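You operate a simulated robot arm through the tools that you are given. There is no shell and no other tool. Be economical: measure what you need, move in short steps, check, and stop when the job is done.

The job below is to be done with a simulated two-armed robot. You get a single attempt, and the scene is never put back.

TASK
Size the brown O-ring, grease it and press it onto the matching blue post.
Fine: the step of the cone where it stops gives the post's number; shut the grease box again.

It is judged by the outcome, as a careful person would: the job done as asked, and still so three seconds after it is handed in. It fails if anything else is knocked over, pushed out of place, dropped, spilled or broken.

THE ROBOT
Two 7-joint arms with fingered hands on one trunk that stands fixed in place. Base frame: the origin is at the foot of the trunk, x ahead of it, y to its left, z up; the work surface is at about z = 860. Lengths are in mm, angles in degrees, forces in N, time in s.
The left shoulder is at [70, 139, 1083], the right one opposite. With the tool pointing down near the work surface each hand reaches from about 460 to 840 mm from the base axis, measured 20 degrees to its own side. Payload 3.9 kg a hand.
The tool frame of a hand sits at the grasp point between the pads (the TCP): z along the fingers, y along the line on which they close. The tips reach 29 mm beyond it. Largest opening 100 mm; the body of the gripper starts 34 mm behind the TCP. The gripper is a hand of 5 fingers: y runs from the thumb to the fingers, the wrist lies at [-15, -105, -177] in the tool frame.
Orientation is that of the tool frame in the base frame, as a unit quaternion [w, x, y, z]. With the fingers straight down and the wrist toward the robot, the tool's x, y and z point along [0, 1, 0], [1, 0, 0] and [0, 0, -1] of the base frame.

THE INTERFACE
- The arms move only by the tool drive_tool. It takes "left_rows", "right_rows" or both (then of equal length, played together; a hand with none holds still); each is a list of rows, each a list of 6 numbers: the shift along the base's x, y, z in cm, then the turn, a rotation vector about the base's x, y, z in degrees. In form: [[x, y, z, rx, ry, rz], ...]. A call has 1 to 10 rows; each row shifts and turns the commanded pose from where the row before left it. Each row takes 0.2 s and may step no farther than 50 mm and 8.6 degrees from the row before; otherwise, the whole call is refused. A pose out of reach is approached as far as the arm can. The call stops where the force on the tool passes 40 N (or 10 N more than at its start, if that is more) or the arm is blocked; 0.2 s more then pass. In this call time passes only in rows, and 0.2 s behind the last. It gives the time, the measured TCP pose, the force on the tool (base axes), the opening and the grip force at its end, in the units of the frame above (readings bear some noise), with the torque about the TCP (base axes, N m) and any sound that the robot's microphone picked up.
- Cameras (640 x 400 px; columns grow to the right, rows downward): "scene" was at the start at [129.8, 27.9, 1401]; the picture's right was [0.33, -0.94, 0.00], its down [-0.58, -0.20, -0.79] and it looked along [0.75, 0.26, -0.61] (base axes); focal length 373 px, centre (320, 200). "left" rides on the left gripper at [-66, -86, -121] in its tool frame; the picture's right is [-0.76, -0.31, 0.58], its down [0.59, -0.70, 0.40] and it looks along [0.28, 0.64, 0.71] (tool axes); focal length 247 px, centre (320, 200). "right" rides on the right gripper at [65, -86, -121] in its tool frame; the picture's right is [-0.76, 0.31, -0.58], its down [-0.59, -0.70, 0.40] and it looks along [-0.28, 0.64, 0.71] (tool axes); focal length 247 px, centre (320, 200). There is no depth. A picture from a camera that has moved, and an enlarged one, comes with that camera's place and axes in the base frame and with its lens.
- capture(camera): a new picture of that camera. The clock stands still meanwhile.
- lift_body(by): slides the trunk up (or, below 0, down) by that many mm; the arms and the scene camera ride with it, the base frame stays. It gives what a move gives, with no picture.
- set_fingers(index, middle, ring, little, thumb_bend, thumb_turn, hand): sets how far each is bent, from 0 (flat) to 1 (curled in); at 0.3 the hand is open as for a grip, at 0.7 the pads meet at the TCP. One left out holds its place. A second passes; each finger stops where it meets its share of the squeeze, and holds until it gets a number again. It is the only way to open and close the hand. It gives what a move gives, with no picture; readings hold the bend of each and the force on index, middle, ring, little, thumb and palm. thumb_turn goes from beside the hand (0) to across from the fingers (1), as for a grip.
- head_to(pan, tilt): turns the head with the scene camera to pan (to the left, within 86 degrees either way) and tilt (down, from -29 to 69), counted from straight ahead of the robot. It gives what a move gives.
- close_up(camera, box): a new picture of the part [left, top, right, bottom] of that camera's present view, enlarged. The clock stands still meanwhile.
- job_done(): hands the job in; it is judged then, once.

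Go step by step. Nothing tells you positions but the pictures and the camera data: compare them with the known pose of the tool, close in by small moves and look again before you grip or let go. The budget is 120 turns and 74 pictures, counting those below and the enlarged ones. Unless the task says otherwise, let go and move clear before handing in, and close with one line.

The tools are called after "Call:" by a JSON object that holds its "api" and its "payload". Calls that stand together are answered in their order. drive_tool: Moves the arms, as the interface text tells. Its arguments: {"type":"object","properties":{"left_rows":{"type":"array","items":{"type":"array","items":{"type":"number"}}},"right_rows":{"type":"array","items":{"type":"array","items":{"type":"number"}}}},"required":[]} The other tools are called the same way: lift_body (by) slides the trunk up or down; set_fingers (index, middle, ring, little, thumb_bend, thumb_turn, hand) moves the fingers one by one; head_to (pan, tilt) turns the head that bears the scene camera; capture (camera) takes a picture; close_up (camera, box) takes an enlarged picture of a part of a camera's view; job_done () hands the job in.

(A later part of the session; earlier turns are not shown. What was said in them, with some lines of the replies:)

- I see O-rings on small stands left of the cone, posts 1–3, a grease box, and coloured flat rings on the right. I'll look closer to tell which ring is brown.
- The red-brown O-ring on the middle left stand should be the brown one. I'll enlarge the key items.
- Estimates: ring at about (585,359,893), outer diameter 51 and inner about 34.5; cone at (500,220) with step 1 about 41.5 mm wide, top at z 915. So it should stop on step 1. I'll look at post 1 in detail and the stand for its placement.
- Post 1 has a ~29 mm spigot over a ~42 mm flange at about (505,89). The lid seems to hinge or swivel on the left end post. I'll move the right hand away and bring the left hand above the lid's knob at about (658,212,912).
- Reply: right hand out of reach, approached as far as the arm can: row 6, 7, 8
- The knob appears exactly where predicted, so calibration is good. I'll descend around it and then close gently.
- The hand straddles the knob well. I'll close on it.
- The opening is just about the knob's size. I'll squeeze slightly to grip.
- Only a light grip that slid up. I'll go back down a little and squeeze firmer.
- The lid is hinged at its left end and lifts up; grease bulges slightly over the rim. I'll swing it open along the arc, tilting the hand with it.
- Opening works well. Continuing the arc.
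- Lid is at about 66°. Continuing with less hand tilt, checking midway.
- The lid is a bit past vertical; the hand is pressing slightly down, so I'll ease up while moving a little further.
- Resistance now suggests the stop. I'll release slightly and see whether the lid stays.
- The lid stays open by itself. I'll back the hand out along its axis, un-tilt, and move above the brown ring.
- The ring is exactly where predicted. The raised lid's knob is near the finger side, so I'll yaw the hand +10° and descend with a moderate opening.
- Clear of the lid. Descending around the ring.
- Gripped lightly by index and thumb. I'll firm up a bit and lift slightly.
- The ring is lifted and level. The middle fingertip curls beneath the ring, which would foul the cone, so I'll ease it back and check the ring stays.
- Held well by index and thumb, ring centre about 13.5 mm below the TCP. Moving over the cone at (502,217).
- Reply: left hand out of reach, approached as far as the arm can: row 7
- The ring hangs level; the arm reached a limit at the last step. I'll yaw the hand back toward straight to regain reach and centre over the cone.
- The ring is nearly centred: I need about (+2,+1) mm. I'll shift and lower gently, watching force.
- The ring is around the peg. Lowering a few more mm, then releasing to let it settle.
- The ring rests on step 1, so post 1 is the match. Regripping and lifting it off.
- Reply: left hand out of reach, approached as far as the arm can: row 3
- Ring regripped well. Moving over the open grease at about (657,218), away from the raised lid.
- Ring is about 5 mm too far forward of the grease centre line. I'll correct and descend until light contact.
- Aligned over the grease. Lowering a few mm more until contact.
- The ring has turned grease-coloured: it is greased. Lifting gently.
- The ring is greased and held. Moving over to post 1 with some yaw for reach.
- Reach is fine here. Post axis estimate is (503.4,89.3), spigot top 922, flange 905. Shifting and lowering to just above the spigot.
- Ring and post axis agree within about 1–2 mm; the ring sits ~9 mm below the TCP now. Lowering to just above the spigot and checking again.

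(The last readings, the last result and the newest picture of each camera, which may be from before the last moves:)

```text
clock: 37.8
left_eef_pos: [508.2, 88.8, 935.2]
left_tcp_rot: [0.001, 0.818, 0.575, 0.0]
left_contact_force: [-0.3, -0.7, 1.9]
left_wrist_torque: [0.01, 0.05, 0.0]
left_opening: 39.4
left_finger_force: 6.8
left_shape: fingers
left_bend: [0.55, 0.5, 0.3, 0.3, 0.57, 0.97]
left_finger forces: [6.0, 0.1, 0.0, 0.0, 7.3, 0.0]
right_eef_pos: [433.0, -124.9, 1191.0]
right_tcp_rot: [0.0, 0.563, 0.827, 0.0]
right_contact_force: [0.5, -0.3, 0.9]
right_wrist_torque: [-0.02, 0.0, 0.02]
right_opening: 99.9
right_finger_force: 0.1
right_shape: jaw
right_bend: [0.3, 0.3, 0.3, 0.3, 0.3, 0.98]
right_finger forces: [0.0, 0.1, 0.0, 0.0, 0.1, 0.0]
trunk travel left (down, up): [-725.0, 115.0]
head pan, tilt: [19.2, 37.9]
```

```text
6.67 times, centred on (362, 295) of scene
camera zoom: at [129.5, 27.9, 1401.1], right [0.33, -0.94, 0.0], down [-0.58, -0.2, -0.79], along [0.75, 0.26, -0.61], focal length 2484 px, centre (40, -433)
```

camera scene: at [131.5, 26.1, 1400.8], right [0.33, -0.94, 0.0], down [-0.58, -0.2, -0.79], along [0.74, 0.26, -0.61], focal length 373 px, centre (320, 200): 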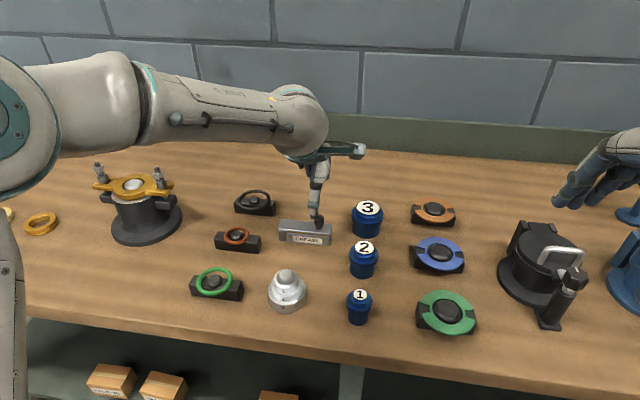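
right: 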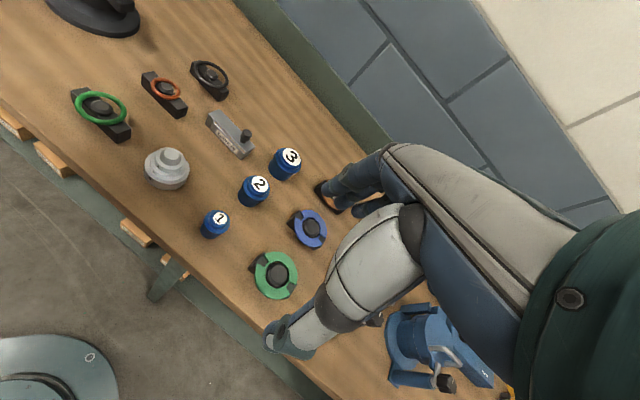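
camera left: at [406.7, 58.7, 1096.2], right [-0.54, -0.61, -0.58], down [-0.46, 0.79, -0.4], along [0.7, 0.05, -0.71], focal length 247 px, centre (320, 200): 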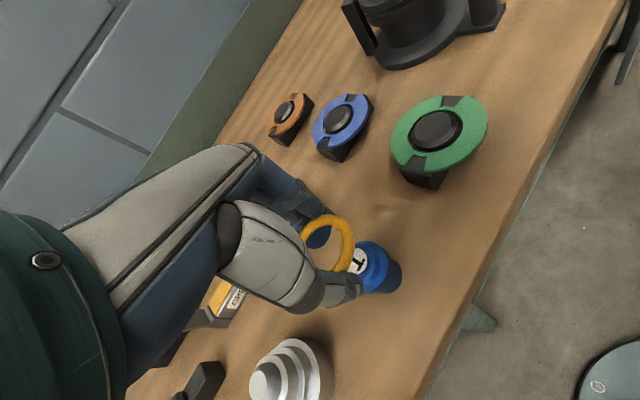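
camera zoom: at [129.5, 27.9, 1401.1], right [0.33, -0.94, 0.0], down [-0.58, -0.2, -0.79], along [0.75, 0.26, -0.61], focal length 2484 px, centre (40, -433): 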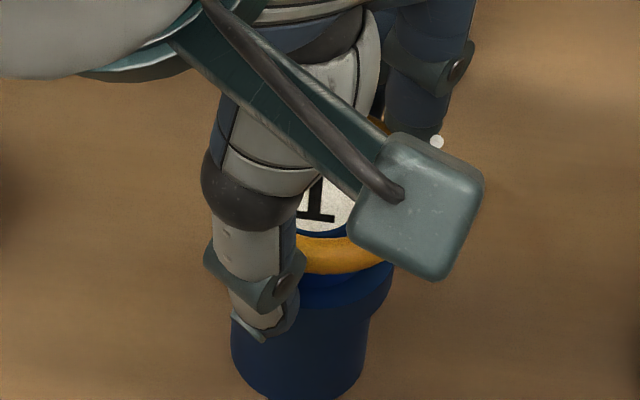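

Well aligned. Continuing down in small steps while watching force.

Call:
{"api": "drive_tool", "payload": {"left_rows": [[0, -0.05, -0.3, 0, 0, 0]]}}

Call:
{"api": "drive_tool", "payload": {"left_rows": [[0, 0, -0.3, 0, 0, 0]]}}

Call:
{"api": "close_up", "payload": {"camera": "left", "box": [280, 190, 400, 290]}}

```text
clock: 38.2
left_eef_pos: [507.9, 88.3, 932.7]
left_tcp_rot: [0.0, 0.818, 0.575, 0.0]
left_contact_force: [-1.3, 1.0, 2.0]
left_wrist_torque: [0.06, 0.14, -0.02]
left_opening: 39.8
left_finger_force: 6.7
left_shape: fingers
left_bend: [0.56, 0.5, 0.3, 0.3, 0.57, 0.97]
left_finger forces: [5.4, 0.0, 0.1, 0.0, 7.9, 0.0]
right_eef_pos: [433.1, -125.1, 1191.1]
right_tcp_rot: [-0.001, 0.563, 0.826, 0.0]
right_contact_force: [0.6, -0.6, 1.1]
right_wrist_torque: [0.03, -0.04, -0.02]
right_opening: 99.9
right_finger_force: 0.0
right_shape: jaw
right_bend: [0.3, 0.3, 0.3, 0.3, 0.3, 0.98]
right_finger forces: [0.0, 0.0, 0.0, 0.1, 0.1, 0.0]
trunk travel left (down, up): [-725.0, 115.0]
head pan, tilt: [19.2, 37.9]
```

```text
clock: 38.6
left_eef_pos: [507.1, 87.8, 928.1]
left_tcp_rot: [0.0, 0.818, 0.575, 0.0]
left_contact_force: [-2.4, 0.9, 1.3]
left_wrist_torque: [0.04, 0.11, 0.01]
left_opening: 39.4
left_finger_force: 6.4
left_shape: fingers
left_bend: [0.56, 0.5, 0.3, 0.3, 0.57, 0.97]
left_finger forces: [5.1, 0.0, 0.1, 0.0, 7.3, 0.0]
right_eef_pos: [433.4, -125.6, 1190.9]
right_tcp_rot: [0.0, 0.563, 0.827, 0.0]
right_contact_force: [-0.3, -0.2, 0.7]
right_wrist_torque: [-0.01, 0.01, -0.03]
right_opening: 99.4
right_finger_force: 0.1
right_shape: jaw
right_bend: [0.3, 0.3, 0.3, 0.3, 0.3, 0.98]
right_finger forces: [0.0, 0.1, 0.1, 0.0, 0.0, 0.0]
trunk travel left (down, up): [-725.0, 115.0]
head pan, tilt: [19.2, 37.9]
```

```text
4.00 times, centred on (340, 240) of left
camera zoom: at [405.8, 54.5, 1051.1], right [-0.54, -0.61, -0.58], down [-0.46, 0.79, -0.4], along [0.7, 0.05, -0.71], focal length 988 px, centre (240, 40)
```

zoom: 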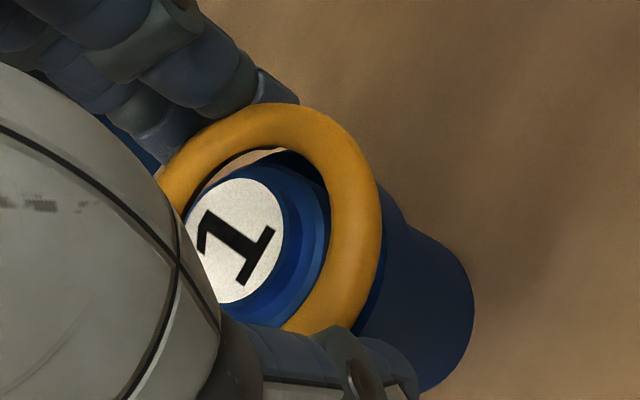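

The ring is going on around the spigot. Continuing down with a small correction.

Call:
{"api": "drive_tool", "payload": {"left_rows": [[-0.1, 0.03, -0.3, 0, 0, 0], [0, 0, -0.3, 0, 0, 0]]}}

Call:
{"api": "drive_tool", "payload": {"left_rows": [[0, 0, -0.3, 0, 0, 0]]}}

Call:
{"api": "close_up", "payload": {"camera": "left", "box": [280, 190, 400, 290]}}

```text
clock: 39.2
left_eef_pos: [508.1, 87.5, 923.4]
left_tcp_rot: [0.0, 0.818, 0.576, 0.001]
left_contact_force: [-1.2, -0.1, 3.3]
left_wrist_torque: [-0.02, 0.07, -0.02]
left_opening: 39.6
left_finger_force: 5.2
left_shape: fingers
left_bend: [0.56, 0.5, 0.3, 0.3, 0.57, 0.97]
left_finger forces: [5.6, 0.1, 0.1, 0.0, 6.2, 0.1]
right_eef_pos: [433.5, -125.0, 1190.6]
right_tcp_rot: [-0.001, 0.563, 0.826, 0.0]
right_contact_force: [0.5, -0.4, -0.2]
right_wrist_torque: [0.0, 0.04, 0.01]
right_opening: 99.7
right_finger_force: 0.1
right_shape: jaw
right_bend: [0.3, 0.3, 0.3, 0.3, 0.3, 0.98]
right_finger forces: [0.1, 0.0, 0.1, 0.0, 0.0, 0.0]
trunk travel left (down, up): [-725.0, 115.0]
head pan, tilt: [19.2, 37.9]
```

```text
clock: 39.6
left_eef_pos: [506.9, 87.9, 921.3]
left_tcp_rot: [0.001, 0.818, 0.575, 0.001]
left_contact_force: [-0.9, 1.0, 4.3]
left_wrist_torque: [0.0, 0.05, -0.01]
left_opening: 39.6
left_finger_force: 5.8
left_shape: fingers
left_bend: [0.56, 0.5, 0.3, 0.3, 0.57, 0.97]
left_finger forces: [6.1, 0.0, 0.0, 0.0, 6.3, 0.0]
right_eef_pos: [432.5, -125.0, 1190.0]
right_tcp_rot: [-0.001, 0.563, 0.827, 0.0]
right_contact_force: [0.5, -0.2, 1.0]
right_wrist_torque: [0.0, 0.0, 0.01]
right_opening: 99.6
right_finger_force: 0.0
right_shape: jaw
right_bend: [0.3, 0.3, 0.3, 0.3, 0.3, 0.98]
right_finger forces: [0.0, 0.0, 0.0, 0.0, 0.0, 0.0]
trunk travel left (down, up): [-725.0, 115.0]
head pan, tilt: [19.2, 37.9]
```

```text
4.00 times, centred on (340, 240) of left
camera zoom: at [405.0, 54.8, 1042.9], right [-0.54, -0.61, -0.58], down [-0.46, 0.79, -0.4], along [0.7, 0.05, -0.71], focal length 988 px, centre (240, 40)
```

zoom: 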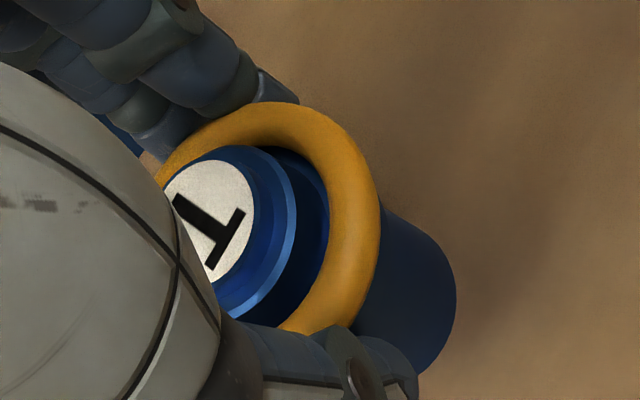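

Some seating resistance is building. Pressing a little further.

Call:
{"api": "drive_tool", "payload": {"left_rows": [[0, 0, -0.3, 0, 0, 0]]}}

Call:
{"api": "drive_tool", "payload": {"left_rows": [[0, 0, -0.3, 0, 0, 0]]}}

Call:
{"api": "close_up", "payload": {"camera": "left", "box": [280, 190, 400, 290]}}

```text
clock: 40.0
left_eef_pos: [506.3, 87.7, 918.8]
left_tcp_rot: [0.001, 0.818, 0.576, 0.002]
left_contact_force: [0.0, 1.0, 11.5]
left_wrist_torque: [-0.06, 0.02, 0.0]
left_opening: 39.6
left_finger_force: 6.6
left_shape: fingers
left_bend: [0.56, 0.5, 0.3, 0.3, 0.57, 0.97]
left_finger forces: [7.2, 0.1, 0.0, 0.0, 6.4, 0.1]
right_eef_pos: [431.9, -126.3, 1191.3]
right_tcp_rot: [0.001, 0.563, 0.827, 0.001]
right_contact_force: [0.0, -0.6, -1.5]
right_wrist_torque: [-0.01, 0.02, -0.02]
right_opening: 99.8
right_finger_force: 0.1
right_shape: jaw
right_bend: [0.3, 0.3, 0.3, 0.3, 0.3, 0.98]
right_finger forces: [0.0, 0.0, 0.1, 0.0, 0.1, 0.1]
trunk travel left (down, up): [-725.0, 115.0]
head pan, tilt: [19.2, 37.9]
```

```text
clock: 40.4
left_eef_pos: [507.5, 86.5, 914.0]
left_tcp_rot: [0.0, 0.818, 0.575, 0.001]
left_contact_force: [-0.4, -1.0, 11.3]
left_wrist_torque: [-0.04, 0.07, 0.0]
left_opening: 38.7
left_finger_force: 6.4
left_shape: fingers
left_bend: [0.56, 0.5, 0.3, 0.3, 0.57, 0.97]
left_finger forces: [6.6, 0.0, 0.1, 0.1, 6.3, 0.1]
right_eef_pos: [432.1, -126.3, 1190.3]
right_tcp_rot: [0.0, 0.563, 0.826, 0.0]
right_contact_force: [-0.8, -0.7, 0.0]
right_wrist_torque: [0.02, 0.04, 0.04]
right_opening: 99.6
right_finger_force: 0.0
right_shape: jaw
right_bend: [0.3, 0.3, 0.3, 0.3, 0.3, 0.98]
right_finger forces: [0.0, 0.1, 0.0, 0.0, 0.1, 0.0]
trunk travel left (down, up): [-725.0, 115.0]
head pan, tilt: [19.2, 37.9]
```

```text
4.00 times, centred on (340, 240) of left
camera zoom: at [404.6, 53.9, 1037.2], right [-0.54, -0.61, -0.58], down [-0.46, 0.79, -0.4], along [0.7, 0.05, -0.71], focal length 988 px, centre (240, 40)
```

zoom: 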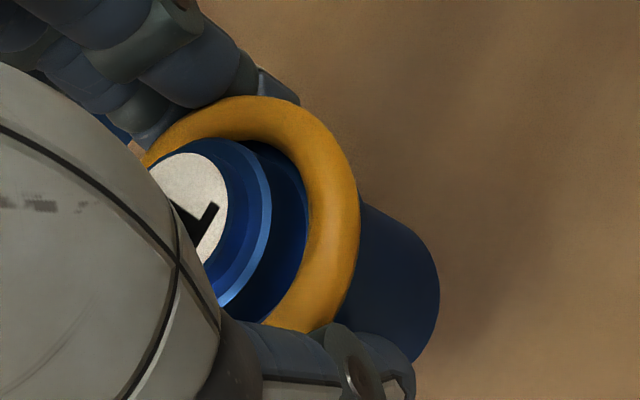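

The ring stopped and now slips in the fingers at ~11 N: apparently seated on the flange. I'll release, rise, and look.

Call:
{"api": "set_fingers", "payload": {"hand": "left", "index": 0.44, "middle": 0.44, "thumb_bend": 0.44}}

Call:
{"api": "drive_tool", "payload": {"left_rows": [[0, 0, 2.0, 0, 0, 0], [0, 0, 3.0, 0, 0, 0], [1.0, 3.0, 1.0, 0, 0, 0], [1.0, 4.0, 0, 0, 0, 0]]}}

Call:
{"api": "close_up", "payload": {"camera": "scene", "box": [330, 278, 394, 330]}}

```text
clock: 41.4
left_eef_pos: [507.6, 87.0, 914.3]
left_tcp_rot: [0.0, 0.818, 0.575, 0.0]
left_contact_force: [-0.3, 0.0, 0.7]
left_wrist_torque: [-0.01, 0.02, 0.0]
left_opening: 64.6
left_finger_force: 0.1
left_shape: fingers
left_bend: [0.44, 0.44, 0.3, 0.3, 0.44, 0.97]
left_finger forces: [0.1, 0.0, 0.0, 0.0, 0.0, 0.1]
right_eef_pos: [433.6, -125.4, 1191.1]
right_tcp_rot: [0.0, 0.563, 0.827, 0.0]
right_contact_force: [0.3, 0.3, 1.1]
right_wrist_torque: [0.0, -0.02, -0.07]
right_opening: 99.8
right_finger_force: 0.1
right_shape: jaw
right_bend: [0.3, 0.3, 0.3, 0.3, 0.3, 0.98]
right_finger forces: [0.1, 0.0, 0.1, 0.1, 0.0, 0.0]
trunk travel left (down, up): [-725.0, 115.0]
head pan, tilt: [19.2, 37.9]
```

```text
clock: 42.4
left_eef_pos: [530.5, 159.6, 975.0]
left_tcp_rot: [0.001, 0.817, 0.576, -0.001]
left_contact_force: [-0.6, 0.2, -0.7]
left_wrist_torque: [-0.06, 0.0, 0.01]
left_opening: 64.8
left_finger_force: 0.2
left_shape: fingers
left_bend: [0.44, 0.44, 0.3, 0.3, 0.44, 0.98]
left_finger forces: [0.0, 0.0, 0.0, 0.0, 0.0, 0.1]
right_eef_pos: [433.2, -123.4, 1189.9]
right_tcp_rot: [0.0, 0.562, 0.827, -0.001]
right_contact_force: [-0.1, -0.5, 1.5]
right_wrist_torque: [0.0, -0.02, -0.02]
right_opening: 99.9
right_finger_force: 0.1
right_shape: jaw
right_bend: [0.3, 0.3, 0.3, 0.3, 0.3, 0.98]
right_finger forces: [0.0, 0.0, 0.1, 0.0, 0.2, 0.1]
trunk travel left (down, up): [-725.0, 115.0]
head pan, tilt: [19.2, 37.9]
```

```text
7.69 times, centred on (362, 304) of scene
camera zoom: at [130.2, 29.8, 1400.9], right [0.33, -0.94, 0.0], down [-0.58, -0.2, -0.79], along [0.74, 0.26, -0.61], focal length 2867 px, centre (-3, -600)
```

zoom: 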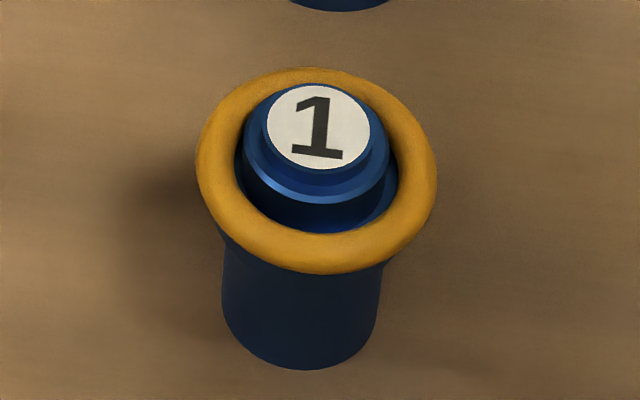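

The greased ring is seated level on post 1's flange (image agrees with z ≈ 909). Now I return to the lid's knob along the reverse of the path I used.

Call:
{"api": "set_fingers", "payload": {"hand": "left", "index": 0.57, "middle": 0.57, "ring": 0.57, "little": 0.57, "thumb_bend": 0.56}}

Call:
{"api": "drive_tool", "payload": {"left_rows": [[0, 0, 2.7, 0, 0, 0], [0, 0, 2.6, 0, 0, 0], [1.05, 3.97, 0, 0, 0, 6], [1.05, 3.97, 0, 0, 0, 6], [1.05, 3.97, 0, 0, 0, 6], [1.05, 3.97, 0, 0, 0, 6], [1.05, 3.97, 0, 0, 0, 6]]}}

```text
clock: 43.4
left_eef_pos: [530.6, 157.1, 973.7]
left_tcp_rot: [0.0, 0.818, 0.575, 0.0]
left_contact_force: [0.9, -0.2, 1.1]
left_wrist_torque: [0.01, 0.03, -0.02]
left_opening: 35.8
left_finger_force: 0.0
left_shape: fingers
left_bend: [0.56, 0.56, 0.56, 0.56, 0.56, 0.98]
left_finger forces: [0.0, 0.1, 0.0, 0.1, 0.0, 0.0]
right_eef_pos: [432.7, -125.6, 1189.9]
right_tcp_rot: [0.0, 0.563, 0.827, -0.001]
right_contact_force: [-0.8, 0.4, 0.5]
right_wrist_torque: [-0.04, 0.03, -0.01]
right_opening: 99.8
right_finger_force: 0.0
right_shape: jaw
right_bend: [0.3, 0.3, 0.3, 0.3, 0.3, 0.98]
right_finger forces: [0.1, 0.1, 0.1, 0.0, 0.1, 0.0]
trunk travel left (down, up): [-725.0, 115.0]
head pan, tilt: [19.2, 37.9]
```

```text
clock: 45.0
left_eef_pos: [581.3, 358.0, 1027.2]
left_tcp_rot: [0.001, 0.64, 0.768, 0.0]
left_contact_force: [1.3, -0.2, -0.2]
left_wrist_torque: [-0.02, 0.02, 0.0]
left_opening: 35.4
left_finger_force: 0.0
left_shape: fingers
left_bend: [0.56, 0.56, 0.56, 0.56, 0.56, 0.98]
left_finger forces: [0.1, 0.0, 0.1, 0.0, 0.0, 0.0]
right_eef_pos: [433.8, -124.4, 1189.8]
right_tcp_rot: [0.0, 0.563, 0.826, 0.0]
right_contact_force: [0.7, 0.5, -1.0]
right_wrist_torque: [-0.03, 0.02, 0.01]
right_opening: 99.8
right_finger_force: 0.0
right_shape: jaw
right_bend: [0.3, 0.3, 0.3, 0.3, 0.3, 0.98]
right_finger forces: [0.0, 0.0, 0.0, 0.0, 0.0, 0.0]
trunk travel left (down, up): [-725.0, 115.0]
head pan, tilt: [19.2, 37.9]
```

Call:
{"api": "drive_tool", "payload": {"left_rows": [[0.46, 0.36, -0.3, -7.65, -1.45, 0], [0.46, 0.36, -0.3, -7.65, -1.45, 0], [0.46, 0.36, -0.3, -7.65, -1.45, 0], [0.46, 0.36, -0.3, -7.65, -1.45, 0], [0.46, 0.36, -0.3, -7.65, -1.45, 0], [0.46, 0.36, -0.3, -7.65, -1.45, 0], [0.46, 0.36, -0.3, -7.65, -1.45, 0], [0.46, 0.36, -0.3, -7.65, -1.45, 0], [0.46, 0.36, -0.3, -7.65, -1.45, 0]]}}

Call:
{"api": "close_up", "payload": {"camera": "scene", "box": [185, 125, 345, 255]}}

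```text
clock: 47.0
left_eef_pos: [623.0, 389.2, 998.2]
left_tcp_rot: [0.444, 0.525, 0.628, -0.364]
left_contact_force: [-0.4, 0.7, -0.1]
left_wrist_torque: [0.01, -0.01, -0.01]
left_opening: 35.4
left_finger_force: 0.2
left_shape: fingers
left_bend: [0.56, 0.56, 0.56, 0.56, 0.56, 0.98]
left_finger forces: [0.1, 0.0, 0.0, 0.1, 0.0, 0.0]
right_eef_pos: [433.4, -126.0, 1189.3]
right_tcp_rot: [0.0, 0.563, 0.827, 0.0]
right_contact_force: [-0.1, 0.1, -0.2]
right_wrist_torque: [-0.02, 0.02, 0.02]
right_opening: 99.7
right_finger_force: 0.0
right_shape: jaw
right_bend: [0.3, 0.3, 0.3, 0.3, 0.3, 0.98]
right_finger forces: [0.0, 0.1, 0.0, 0.0, 0.0, 0.1]
trunk travel left (down, up): [-725.0, 115.0]
head pan, tilt: [19.2, 37.9]
```

```text
3.08 times, centred on (265, 190) of scene
camera zoom: at [130.5, 28.6, 1400.9], right [0.33, -0.94, 0.0], down [-0.58, -0.2, -0.79], along [0.74, 0.26, -0.61], focal length 1147 px, centre (489, 231)
```

zoom: 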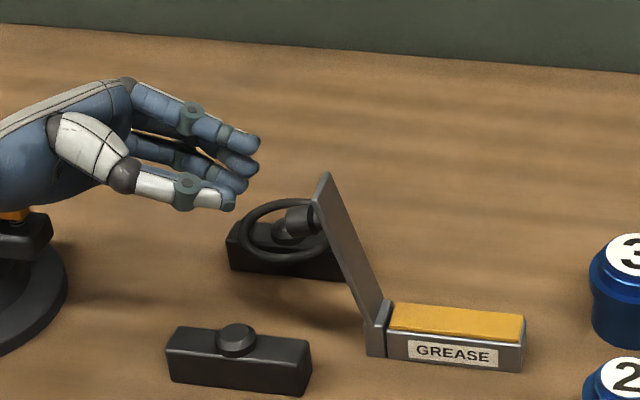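

The lid and knob are as I left them. Approaching and gripping the knob.

Call:
{"api": "drive_tool", "payload": {"left_rows": [[0, 0, -1.4, 0, 0, 0], [0.45, -2.3, -0.8, 0, 0, 0], [0.45, -2.3, -0.8, 0, 0, 0]]}}

Call:
{"api": "set_fingers", "payload": {"hand": "left", "index": 0.75, "middle": 0.73, "ring": 0.6, "little": 0.6, "thumb_bend": 0.73}}

Call:
{"api": "close_up", "payload": {"camera": "scene", "box": [215, 135, 365, 255]}}

```text
clock: 47.8
left_eef_pos: [630.7, 341.4, 968.3]
left_tcp_rot: [0.444, 0.525, 0.629, -0.364]
left_contact_force: [0.1, -0.5, -0.2]
left_wrist_torque: [-0.04, -0.02, 0.06]
left_opening: 35.6
left_finger_force: 0.0
left_shape: fingers
left_bend: [0.56, 0.56, 0.56, 0.56, 0.56, 0.98]
left_finger forces: [0.1, 0.0, 0.0, 0.0, 0.0, 0.0]
right_eef_pos: [433.3, -126.1, 1191.9]
right_tcp_rot: [0.0, 0.563, 0.827, 0.0]
right_contact_force: [0.8, 0.2, -0.4]
right_wrist_torque: [-0.05, -0.01, 0.0]
right_opening: 100.0
right_finger_force: 0.1
right_shape: jaw
right_bend: [0.3, 0.3, 0.3, 0.3, 0.3, 0.98]
right_finger forces: [0.1, 0.1, 0.1, 0.0, 0.0, 0.0]
trunk travel left (down, up): [-725.0, 115.0]
head pan, tilt: [19.2, 37.9]
```

```text
clock: 48.8
left_eef_pos: [631.8, 342.1, 969.0]
left_tcp_rot: [0.443, 0.525, 0.628, -0.365]
left_contact_force: [6.3, -0.2, -0.6]
left_wrist_torque: [-0.04, -0.09, 0.12]
left_opening: 12.0
left_finger_force: 9.8
left_shape: fingers
left_bend: [0.72, 0.66, 0.6, 0.6, 0.68, 0.97]
left_finger forces: [8.4, 5.4, 0.0, 0.0, 6.2, 0.1]
right_eef_pos: [434.4, -125.2, 1189.6]
right_tcp_rot: [0.0, 0.562, 0.827, -0.001]
right_contact_force: [0.3, 0.9, -0.2]
right_wrist_torque: [-0.04, -0.02, -0.02]
right_opening: 99.8
right_finger_force: 0.0
right_shape: jaw
right_bend: [0.3, 0.3, 0.3, 0.3, 0.3, 0.98]
right_finger forces: [0.1, 0.1, 0.0, 0.1, 0.0, 0.0]
trunk travel left (down, up): [-725.0, 115.0]
head pan, tilt: [19.2, 37.9]
```

```text
3.33 times, centred on (290, 195) of scene
camera zoom: at [131.5, 27.8, 1400.8], right [0.33, -0.94, 0.0], down [-0.58, -0.2, -0.79], along [0.74, 0.26, -0.62], focal length 1242 px, centre (420, 217)
```

zoom: 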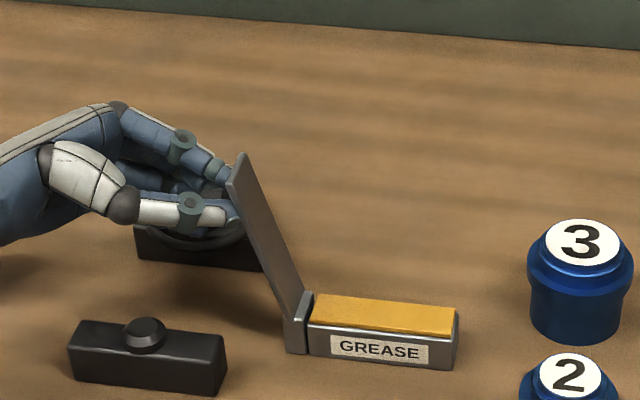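

Knob gripped. Reversing the arc to close the lid, first part.

Call:
{"api": "drive_tool", "payload": {"left_rows": [[0.15, -0.5, 0.3, 1, 0.2, 0], [0.1, -0.6, 0.2, 1, 0.2, 0], [0.1, -0.5, 0.1, 1, 0.2, 0], [0.1, -0.5, 0.0, 1, 0.2, 0]]}}

Call:
{"api": "drive_tool", "payload": {"left_rows": [[0.21, -1.1, 0.05, 1.96, 0.37, 0], [0.22, -1.15, 0.21, 3.93, 0.74, 0], [0.22, -1.16, 0.04, 3.93, 0.74, 0]]}}

Call:
{"api": "close_up", "payload": {"camera": "scene", "box": [215, 135, 365, 255]}}

```text
clock: 49.8
left_eef_pos: [634.3, 320.5, 976.5]
left_tcp_rot: [0.421, 0.537, 0.644, -0.344]
left_contact_force: [8.6, 2.5, 4.0]
left_wrist_torque: [0.0, -0.08, 0.13]
left_opening: 11.2
left_finger_force: 13.0
left_shape: fingers
left_bend: [0.73, 0.66, 0.6, 0.6, 0.68, 0.97]
left_finger forces: [13.5, 4.7, 0.1, 0.0, 7.2, 0.1]
right_eef_pos: [434.7, -125.1, 1189.4]
right_tcp_rot: [0.0, 0.563, 0.827, -0.001]
right_contact_force: [-0.5, -0.2, -0.6]
right_wrist_torque: [0.05, -0.04, 0.01]
right_opening: 100.0
right_finger_force: 0.1
right_shape: jaw
right_bend: [0.3, 0.3, 0.3, 0.3, 0.3, 0.98]
right_finger forces: [0.0, 0.0, 0.0, 0.0, 0.0, 0.1]
trunk travel left (down, up): [-725.0, 115.0]
head pan, tilt: [19.2, 37.9]
```

```text
clock: 50.6
left_eef_pos: [641.6, 285.0, 979.1]
left_tcp_rot: [0.362, 0.566, 0.678, -0.297]
left_contact_force: [7.6, 0.5, 6.9]
left_wrist_torque: [0.02, -0.1, 0.05]
left_opening: 11.8
left_finger_force: 12.6
left_shape: fingers
left_bend: [0.73, 0.72, 0.6, 0.6, 0.69, 0.97]
left_finger forces: [12.3, 5.1, 0.1, 0.0, 8.2, 0.0]
right_eef_pos: [433.9, -125.6, 1189.7]
right_tcp_rot: [-0.001, 0.562, 0.827, 0.0]
right_contact_force: [-0.2, 0.4, 0.2]
right_wrist_torque: [0.04, 0.0, 0.02]
right_opening: 99.9
right_finger_force: 0.1
right_shape: jaw
right_bend: [0.3, 0.3, 0.3, 0.3, 0.3, 0.98]
right_finger forces: [0.1, 0.1, 0.1, 0.0, 0.0, 0.1]
trunk travel left (down, up): [-725.0, 115.0]
head pan, tilt: [19.2, 37.9]
```

```text
3.33 times, centred on (290, 195) of scene
camera zoom: at [130.8, 27.0, 1400.9], right [0.33, -0.94, 0.0], down [-0.58, -0.2, -0.79], along [0.74, 0.26, -0.61], focal length 1242 px, centre (420, 217)
```

zoom: 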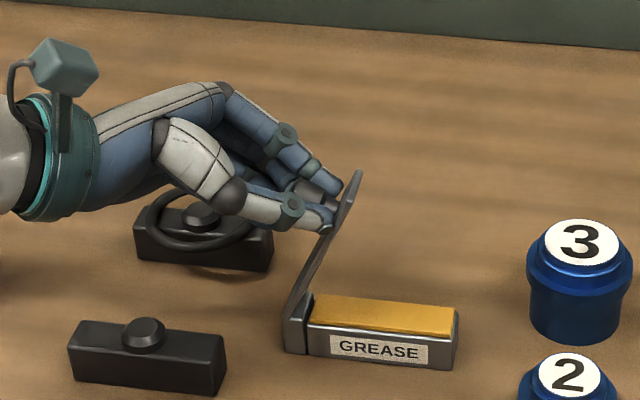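

Call:
{"api": "drive_tool", "payload": {"left_rows": [[0.28, -1.15, -0.04, 7.86, 1.49, 0], [0.25, -1.15, -0.21, 7.86, 1.49, 0], [0.22, -1.15, -0.38, 7.86, 1.49, 0], [0.21, -1.09, -0.54, 7.86, 1.49, 0]]}}

Call:
{"api": "drive_tool", "payload": {"left_rows": [[0.19, -0.95, -0.69, 7.86, 1.49, 0], [0.17, -0.85, -0.83, 7.86, 1.49, 0]]}}

Call:
{"api": "close_up", "payload": {"camera": "scene", "box": [245, 155, 365, 255]}}

```text
clock: 51.6
left_eef_pos: [651.7, 243.2, 965.8]
left_tcp_rot: [0.158, 0.627, 0.752, -0.131]
left_contact_force: [1.1, 2.8, -0.8]
left_wrist_torque: [0.08, 0.08, -0.06]
left_opening: 11.7
left_finger_force: 13.0
left_shape: fingers
left_bend: [0.73, 0.72, 0.6, 0.6, 0.68, 0.97]
left_finger forces: [9.0, 7.9, 0.1, 0.1, 9.4, 0.1]
right_eef_pos: [434.1, -125.9, 1188.8]
right_tcp_rot: [-0.001, 0.563, 0.826, 0.001]
right_contact_force: [0.2, -0.4, -0.3]
right_wrist_torque: [0.02, 0.02, 0.0]
right_opening: 99.8
right_finger_force: 0.0
right_shape: jaw
right_bend: [0.3, 0.3, 0.3, 0.3, 0.3, 0.98]
right_finger forces: [0.0, 0.1, 0.0, 0.0, 0.1, 0.0]
trunk travel left (down, up): [-725.0, 115.0]
head pan, tilt: [19.2, 37.9]
```

```text
clock: 52.2
left_eef_pos: [655.0, 223.4, 951.2]
left_tcp_rot: [0.053, 0.639, 0.766, -0.044]
left_contact_force: [0.3, 1.3, -0.6]
left_wrist_torque: [0.05, 0.11, -0.05]
left_opening: 12.0
left_finger_force: 12.8
left_shape: fingers
left_bend: [0.73, 0.72, 0.6, 0.6, 0.68, 0.97]
left_finger forces: [9.1, 7.2, 0.0, 0.0, 10.1, 0.0]
right_eef_pos: [434.5, -126.5, 1190.1]
right_tcp_rot: [0.0, 0.562, 0.827, 0.001]
right_contact_force: [0.6, 0.5, 0.4]
right_wrist_torque: [-0.01, 0.01, 0.0]
right_opening: 99.9
right_finger_force: 0.1
right_shape: jaw
right_bend: [0.3, 0.3, 0.3, 0.3, 0.3, 0.98]
right_finger forces: [0.0, 0.1, 0.0, 0.0, 0.0, 0.0]
trunk travel left (down, up): [-725.0, 115.0]
head pan, tilt: [19.2, 37.9]
```

```text
4.00 times, centred on (305, 205) of scene
camera zoom: at [130.3, 28.0, 1400.9], right [0.33, -0.94, 0.0], down [-0.58, -0.2, -0.79], along [0.74, 0.26, -0.61], focal length 1491 px, centre (380, 180)
```

zoom: 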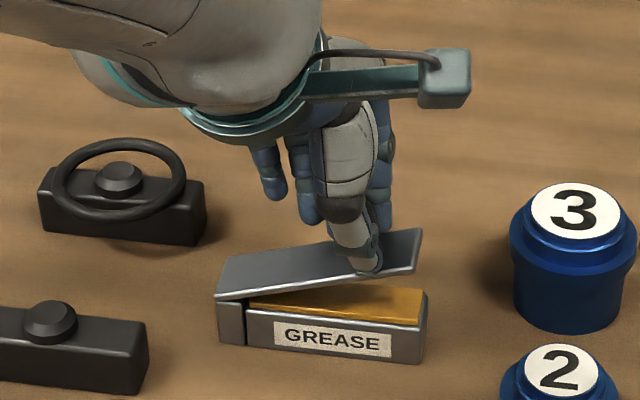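

Nearly shut. Finishing the arc down gently, with the last row's tilt removed.

Call:
{"api": "drive_tool", "payload": {"left_rows": [[0.15, -0.9, -1.2, 7.86, 1.49, 0], [0.02, -0.1, -0.6, 0, 0, 0], [0, 0, -0.3, 0, 0, 0]]}}

Call:
{"api": "drive_tool", "payload": {"left_rows": [[0, 0, -0.2, 0, 0, 0]]}}

Call:
{"api": "close_up", "payload": {"camera": "scene", "box": [245, 155, 365, 255]}}

```text
clock: 53.0
left_eef_pos: [656.1, 213.2, 930.9]
left_tcp_rot: [-0.001, 0.641, 0.768, 0.0]
left_contact_force: [0.8, 1.8, 1.6]
left_wrist_torque: [0.15, 0.16, -0.05]
left_opening: 12.0
left_finger_force: 14.6
left_shape: fingers
left_bend: [0.73, 0.72, 0.6, 0.6, 0.68, 0.97]
left_finger forces: [9.4, 7.8, 0.0, 0.0, 11.8, 0.0]
right_eef_pos: [435.4, -125.9, 1190.6]
right_tcp_rot: [0.0, 0.562, 0.827, 0.0]
right_contact_force: [-0.1, 0.3, -0.1]
right_wrist_torque: [0.02, 0.02, -0.01]
right_opening: 99.8
right_finger_force: 0.0
right_shape: jaw
right_bend: [0.3, 0.3, 0.3, 0.3, 0.3, 0.98]
right_finger forces: [0.0, 0.0, 0.0, 0.1, 0.0, 0.1]
trunk travel left (down, up): [-725.0, 115.0]
head pan, tilt: [19.2, 37.9]
```

```text
clock: 53.4
left_eef_pos: [656.9, 213.3, 928.8]
left_tcp_rot: [0.0, 0.641, 0.767, 0.0]
left_contact_force: [2.2, -0.5, 1.5]
left_wrist_torque: [0.03, 0.04, -0.06]
left_opening: 12.3
left_finger_force: 12.6
left_shape: fingers
left_bend: [0.73, 0.72, 0.6, 0.6, 0.68, 0.97]
left_finger forces: [9.3, 6.3, 0.1, 0.0, 8.5, 0.1]
right_eef_pos: [433.3, -125.1, 1190.0]
right_tcp_rot: [0.0, 0.563, 0.826, 0.0]
right_contact_force: [0.3, -0.3, 0.2]
right_wrist_torque: [0.0, -0.02, 0.0]
right_opening: 99.9
right_finger_force: 0.1
right_shape: jaw
right_bend: [0.3, 0.3, 0.3, 0.3, 0.3, 0.98]
right_finger forces: [0.0, 0.0, 0.1, 0.1, 0.0, 0.1]
trunk travel left (down, up): [-725.0, 115.0]
head pan, tilt: [19.2, 37.9]
```

```text
4.00 times, centred on (305, 205) of scene
camera zoom: at [130.5, 27.5, 1400.9], right [0.33, -0.94, 0.0], down [-0.58, -0.2, -0.79], along [0.74, 0.26, -0.61], focal length 1491 px, centre (380, 180)
```

zoom: 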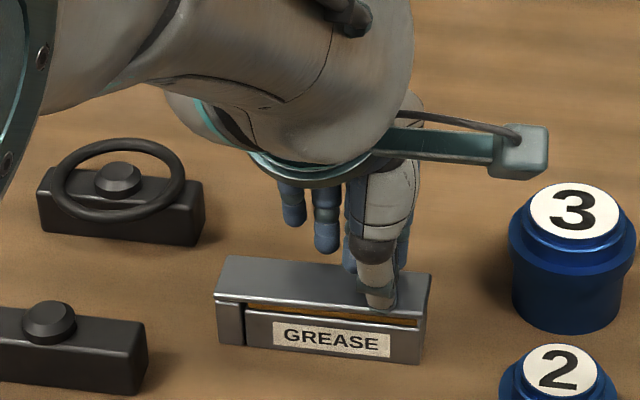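

The lid is down. Releasing and moving clear, then a final check.

Call:
{"api": "set_fingers", "payload": {"hand": "left", "index": 0.45, "middle": 0.45, "ring": 0.45, "little": 0.45, "thumb_bend": 0.45}}

Call:
{"api": "drive_tool", "payload": {"left_rows": [[0, 0, 2.5, 0, 0, 0], [0, 0, 3, 0, 0, 0], [-2, 2, 4, 0, 0, 0], [-2, 3, 3, 0, 0, 0], [-2, 3, 3, 0, 0, 0], [-2, 3, 2, 0, 0, 0]]}}

Call:
{"api": "capture", "payload": {"camera": "scene"}}

Call:
{"api": "close_up", "payload": {"camera": "scene", "box": [260, 195, 400, 330]}}

```text
clock: 54.4
left_eef_pos: [655.9, 213.8, 929.9]
left_tcp_rot: [0.001, 0.641, 0.768, 0.0]
left_contact_force: [-0.9, 0.3, 0.4]
left_wrist_torque: [0.0, 0.01, 0.02]
left_opening: 62.1
left_finger_force: 0.0
left_shape: fingers
left_bend: [0.45, 0.45, 0.45, 0.45, 0.45, 0.97]
left_finger forces: [0.1, 0.1, 0.1, 0.0, 0.1, 0.0]
right_eef_pos: [433.5, -124.8, 1189.2]
right_tcp_rot: [0.0, 0.562, 0.827, 0.0]
right_contact_force: [-0.1, -0.1, -0.4]
right_wrist_torque: [0.03, 0.02, 0.0]
right_opening: 99.8
right_finger_force: 0.0
right_shape: jaw
right_bend: [0.3, 0.3, 0.3, 0.3, 0.3, 0.98]
right_finger forces: [0.0, 0.1, 0.1, 0.0, 0.1, 0.1]
trunk travel left (down, up): [-725.0, 115.0]
head pan, tilt: [19.2, 37.9]
```

```text
clock: 55.8
left_eef_pos: [575.0, 324.0, 1103.3]
left_tcp_rot: [0.001, 0.642, 0.767, 0.0]
left_contact_force: [-0.7, 0.8, -0.6]
left_wrist_torque: [-0.01, -0.01, 0.03]
left_opening: 62.1
left_finger_force: 0.1
left_shape: fingers
left_bend: [0.45, 0.45, 0.45, 0.45, 0.45, 0.98]
left_finger forces: [0.1, 0.0, 0.1, 0.1, 0.0, 0.0]
right_eef_pos: [432.5, -124.8, 1190.4]
right_tcp_rot: [0.0, 0.563, 0.826, 0.0]
right_contact_force: [0.8, -0.4, -0.5]
right_wrist_torque: [-0.04, -0.02, -0.02]
right_opening: 99.9
right_finger_force: 0.1
right_shape: jaw
right_bend: [0.3, 0.3, 0.3, 0.3, 0.3, 0.98]
right_finger forces: [0.1, 0.1, 0.1, 0.0, 0.0, 0.0]
trunk travel left (down, up): [-725.0, 115.0]
head pan, tilt: [19.2, 37.9]
```

```text
7 pictures are left
camera scene: at [128.4, 28.9, 1401.1], right [0.33, -0.94, 0.0], down [-0.58, -0.2, -0.79], along [0.75, 0.26, -0.61], focal length 373 px, centre (320, 200)
```

scene: 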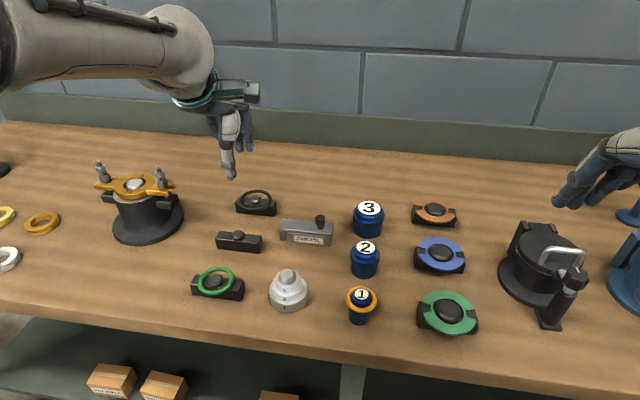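

```text
2.96 times, centred on (330, 262) of scene
camera zoom: at [128.4, 28.9, 1401.1], right [0.33, -0.94, 0.0], down [-0.58, -0.2, -0.79], along [0.75, 0.26, -0.61], focal length 1104 px, centre (290, 15)
```

zoom: 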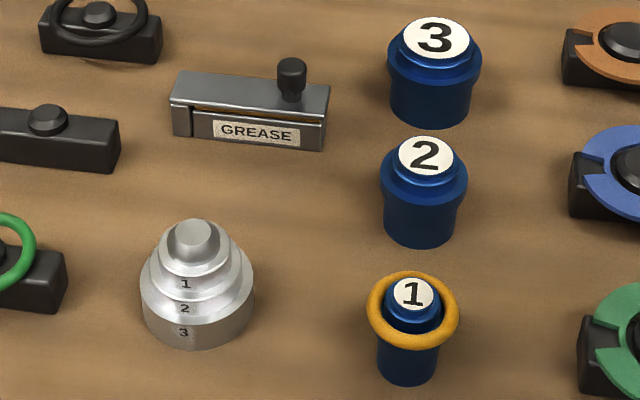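

The lid looks shut and nothing else has moved. One closer check of the lid and of the ring from another side.

Call:
{"api": "close_up", "payload": {"camera": "scene", "box": [272, 205, 342, 250]}}

Call:
{"api": "capture", "payload": {"camera": "right"}}

```text
8.89 times, centred on (307, 228) of scene
camera zoom: at [128.4, 28.9, 1401.1], right [0.33, -0.94, 0.0], down [-0.58, -0.2, -0.79], along [0.75, 0.26, -0.61], focal length 3312 px, centre (436, -44)
```

zoom: 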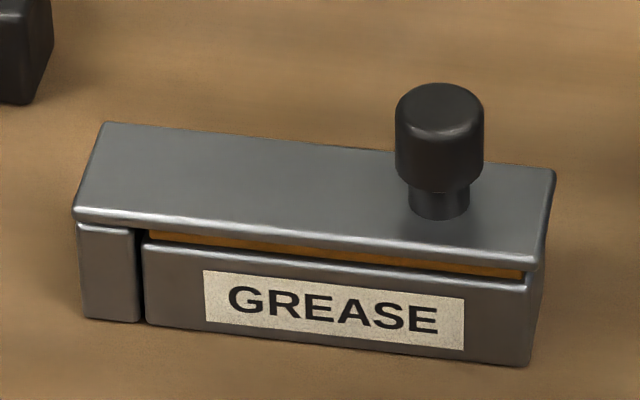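

```text
4 pictures are left
camera right: at [328.2, -95.0, 1312.0], right [0.56, -0.59, 0.58], down [-0.44, -0.81, -0.4], along [0.7, -0.03, -0.71], focal length 247 px, centre (320, 200)
```

right: 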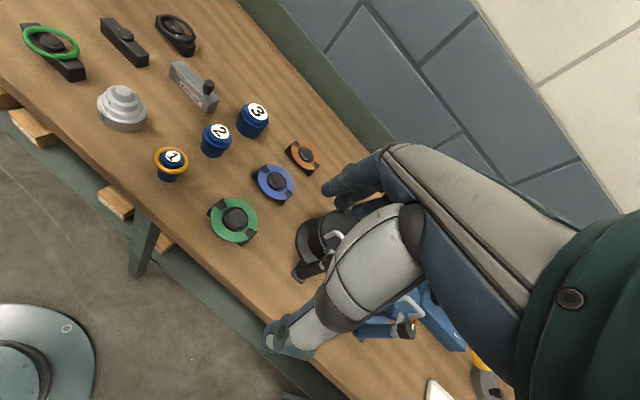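

Call:
{"api": "close_up", "payload": {"camera": "right", "box": [140, 135, 204, 190]}}

Call:
{"api": "close_up", "payload": {"camera": "scene", "box": [340, 280, 384, 330]}}

```text
7.27 times, centred on (172, 162) of right
camera zoom: at [328.2, -95.0, 1312.0], right [0.56, -0.59, 0.58], down [-0.44, -0.81, -0.4], along [0.7, -0.03, -0.71], focal length 1796 px, centre (1396, 473)
```

zoom: 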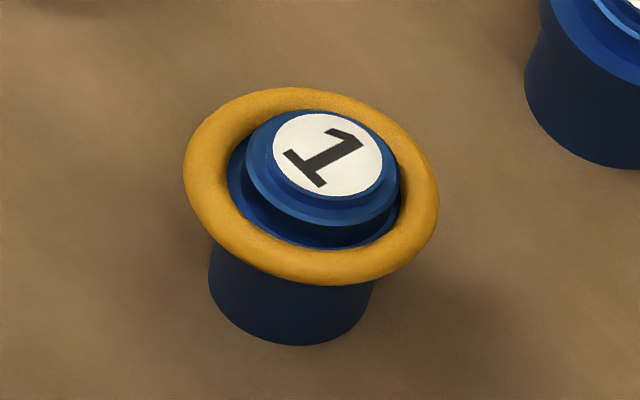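

```text
8.00 times, centred on (362, 305) of scene
camera zoom: at [128.4, 28.9, 1401.1], right [0.33, -0.94, 0.0], down [-0.58, -0.2, -0.79], along [0.75, 0.26, -0.61], focal length 2981 px, centre (-16, -640)
```

zoom: 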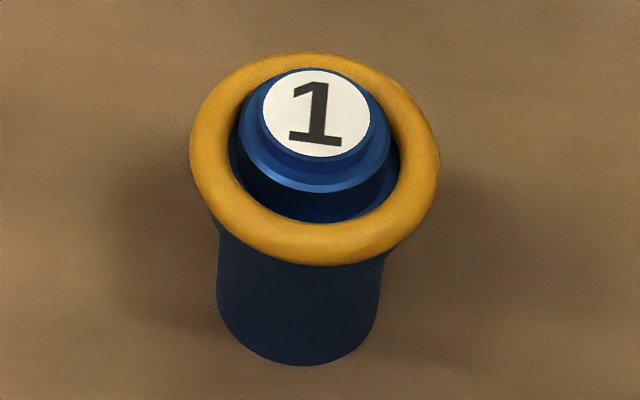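

The ring lies flat on the flange of post 1 in both views, the grease box looks just as it did before, and the hands are clear. Handing in.

Call:
{"api": "job_done", "payload": {}}

```text
The job is handed in.
```

I sized the brown O-ring on the cone, where it stopped at step 1. I then greased it, pressed it onto blue post 1 and shut the grease box again; nothing else was moved.
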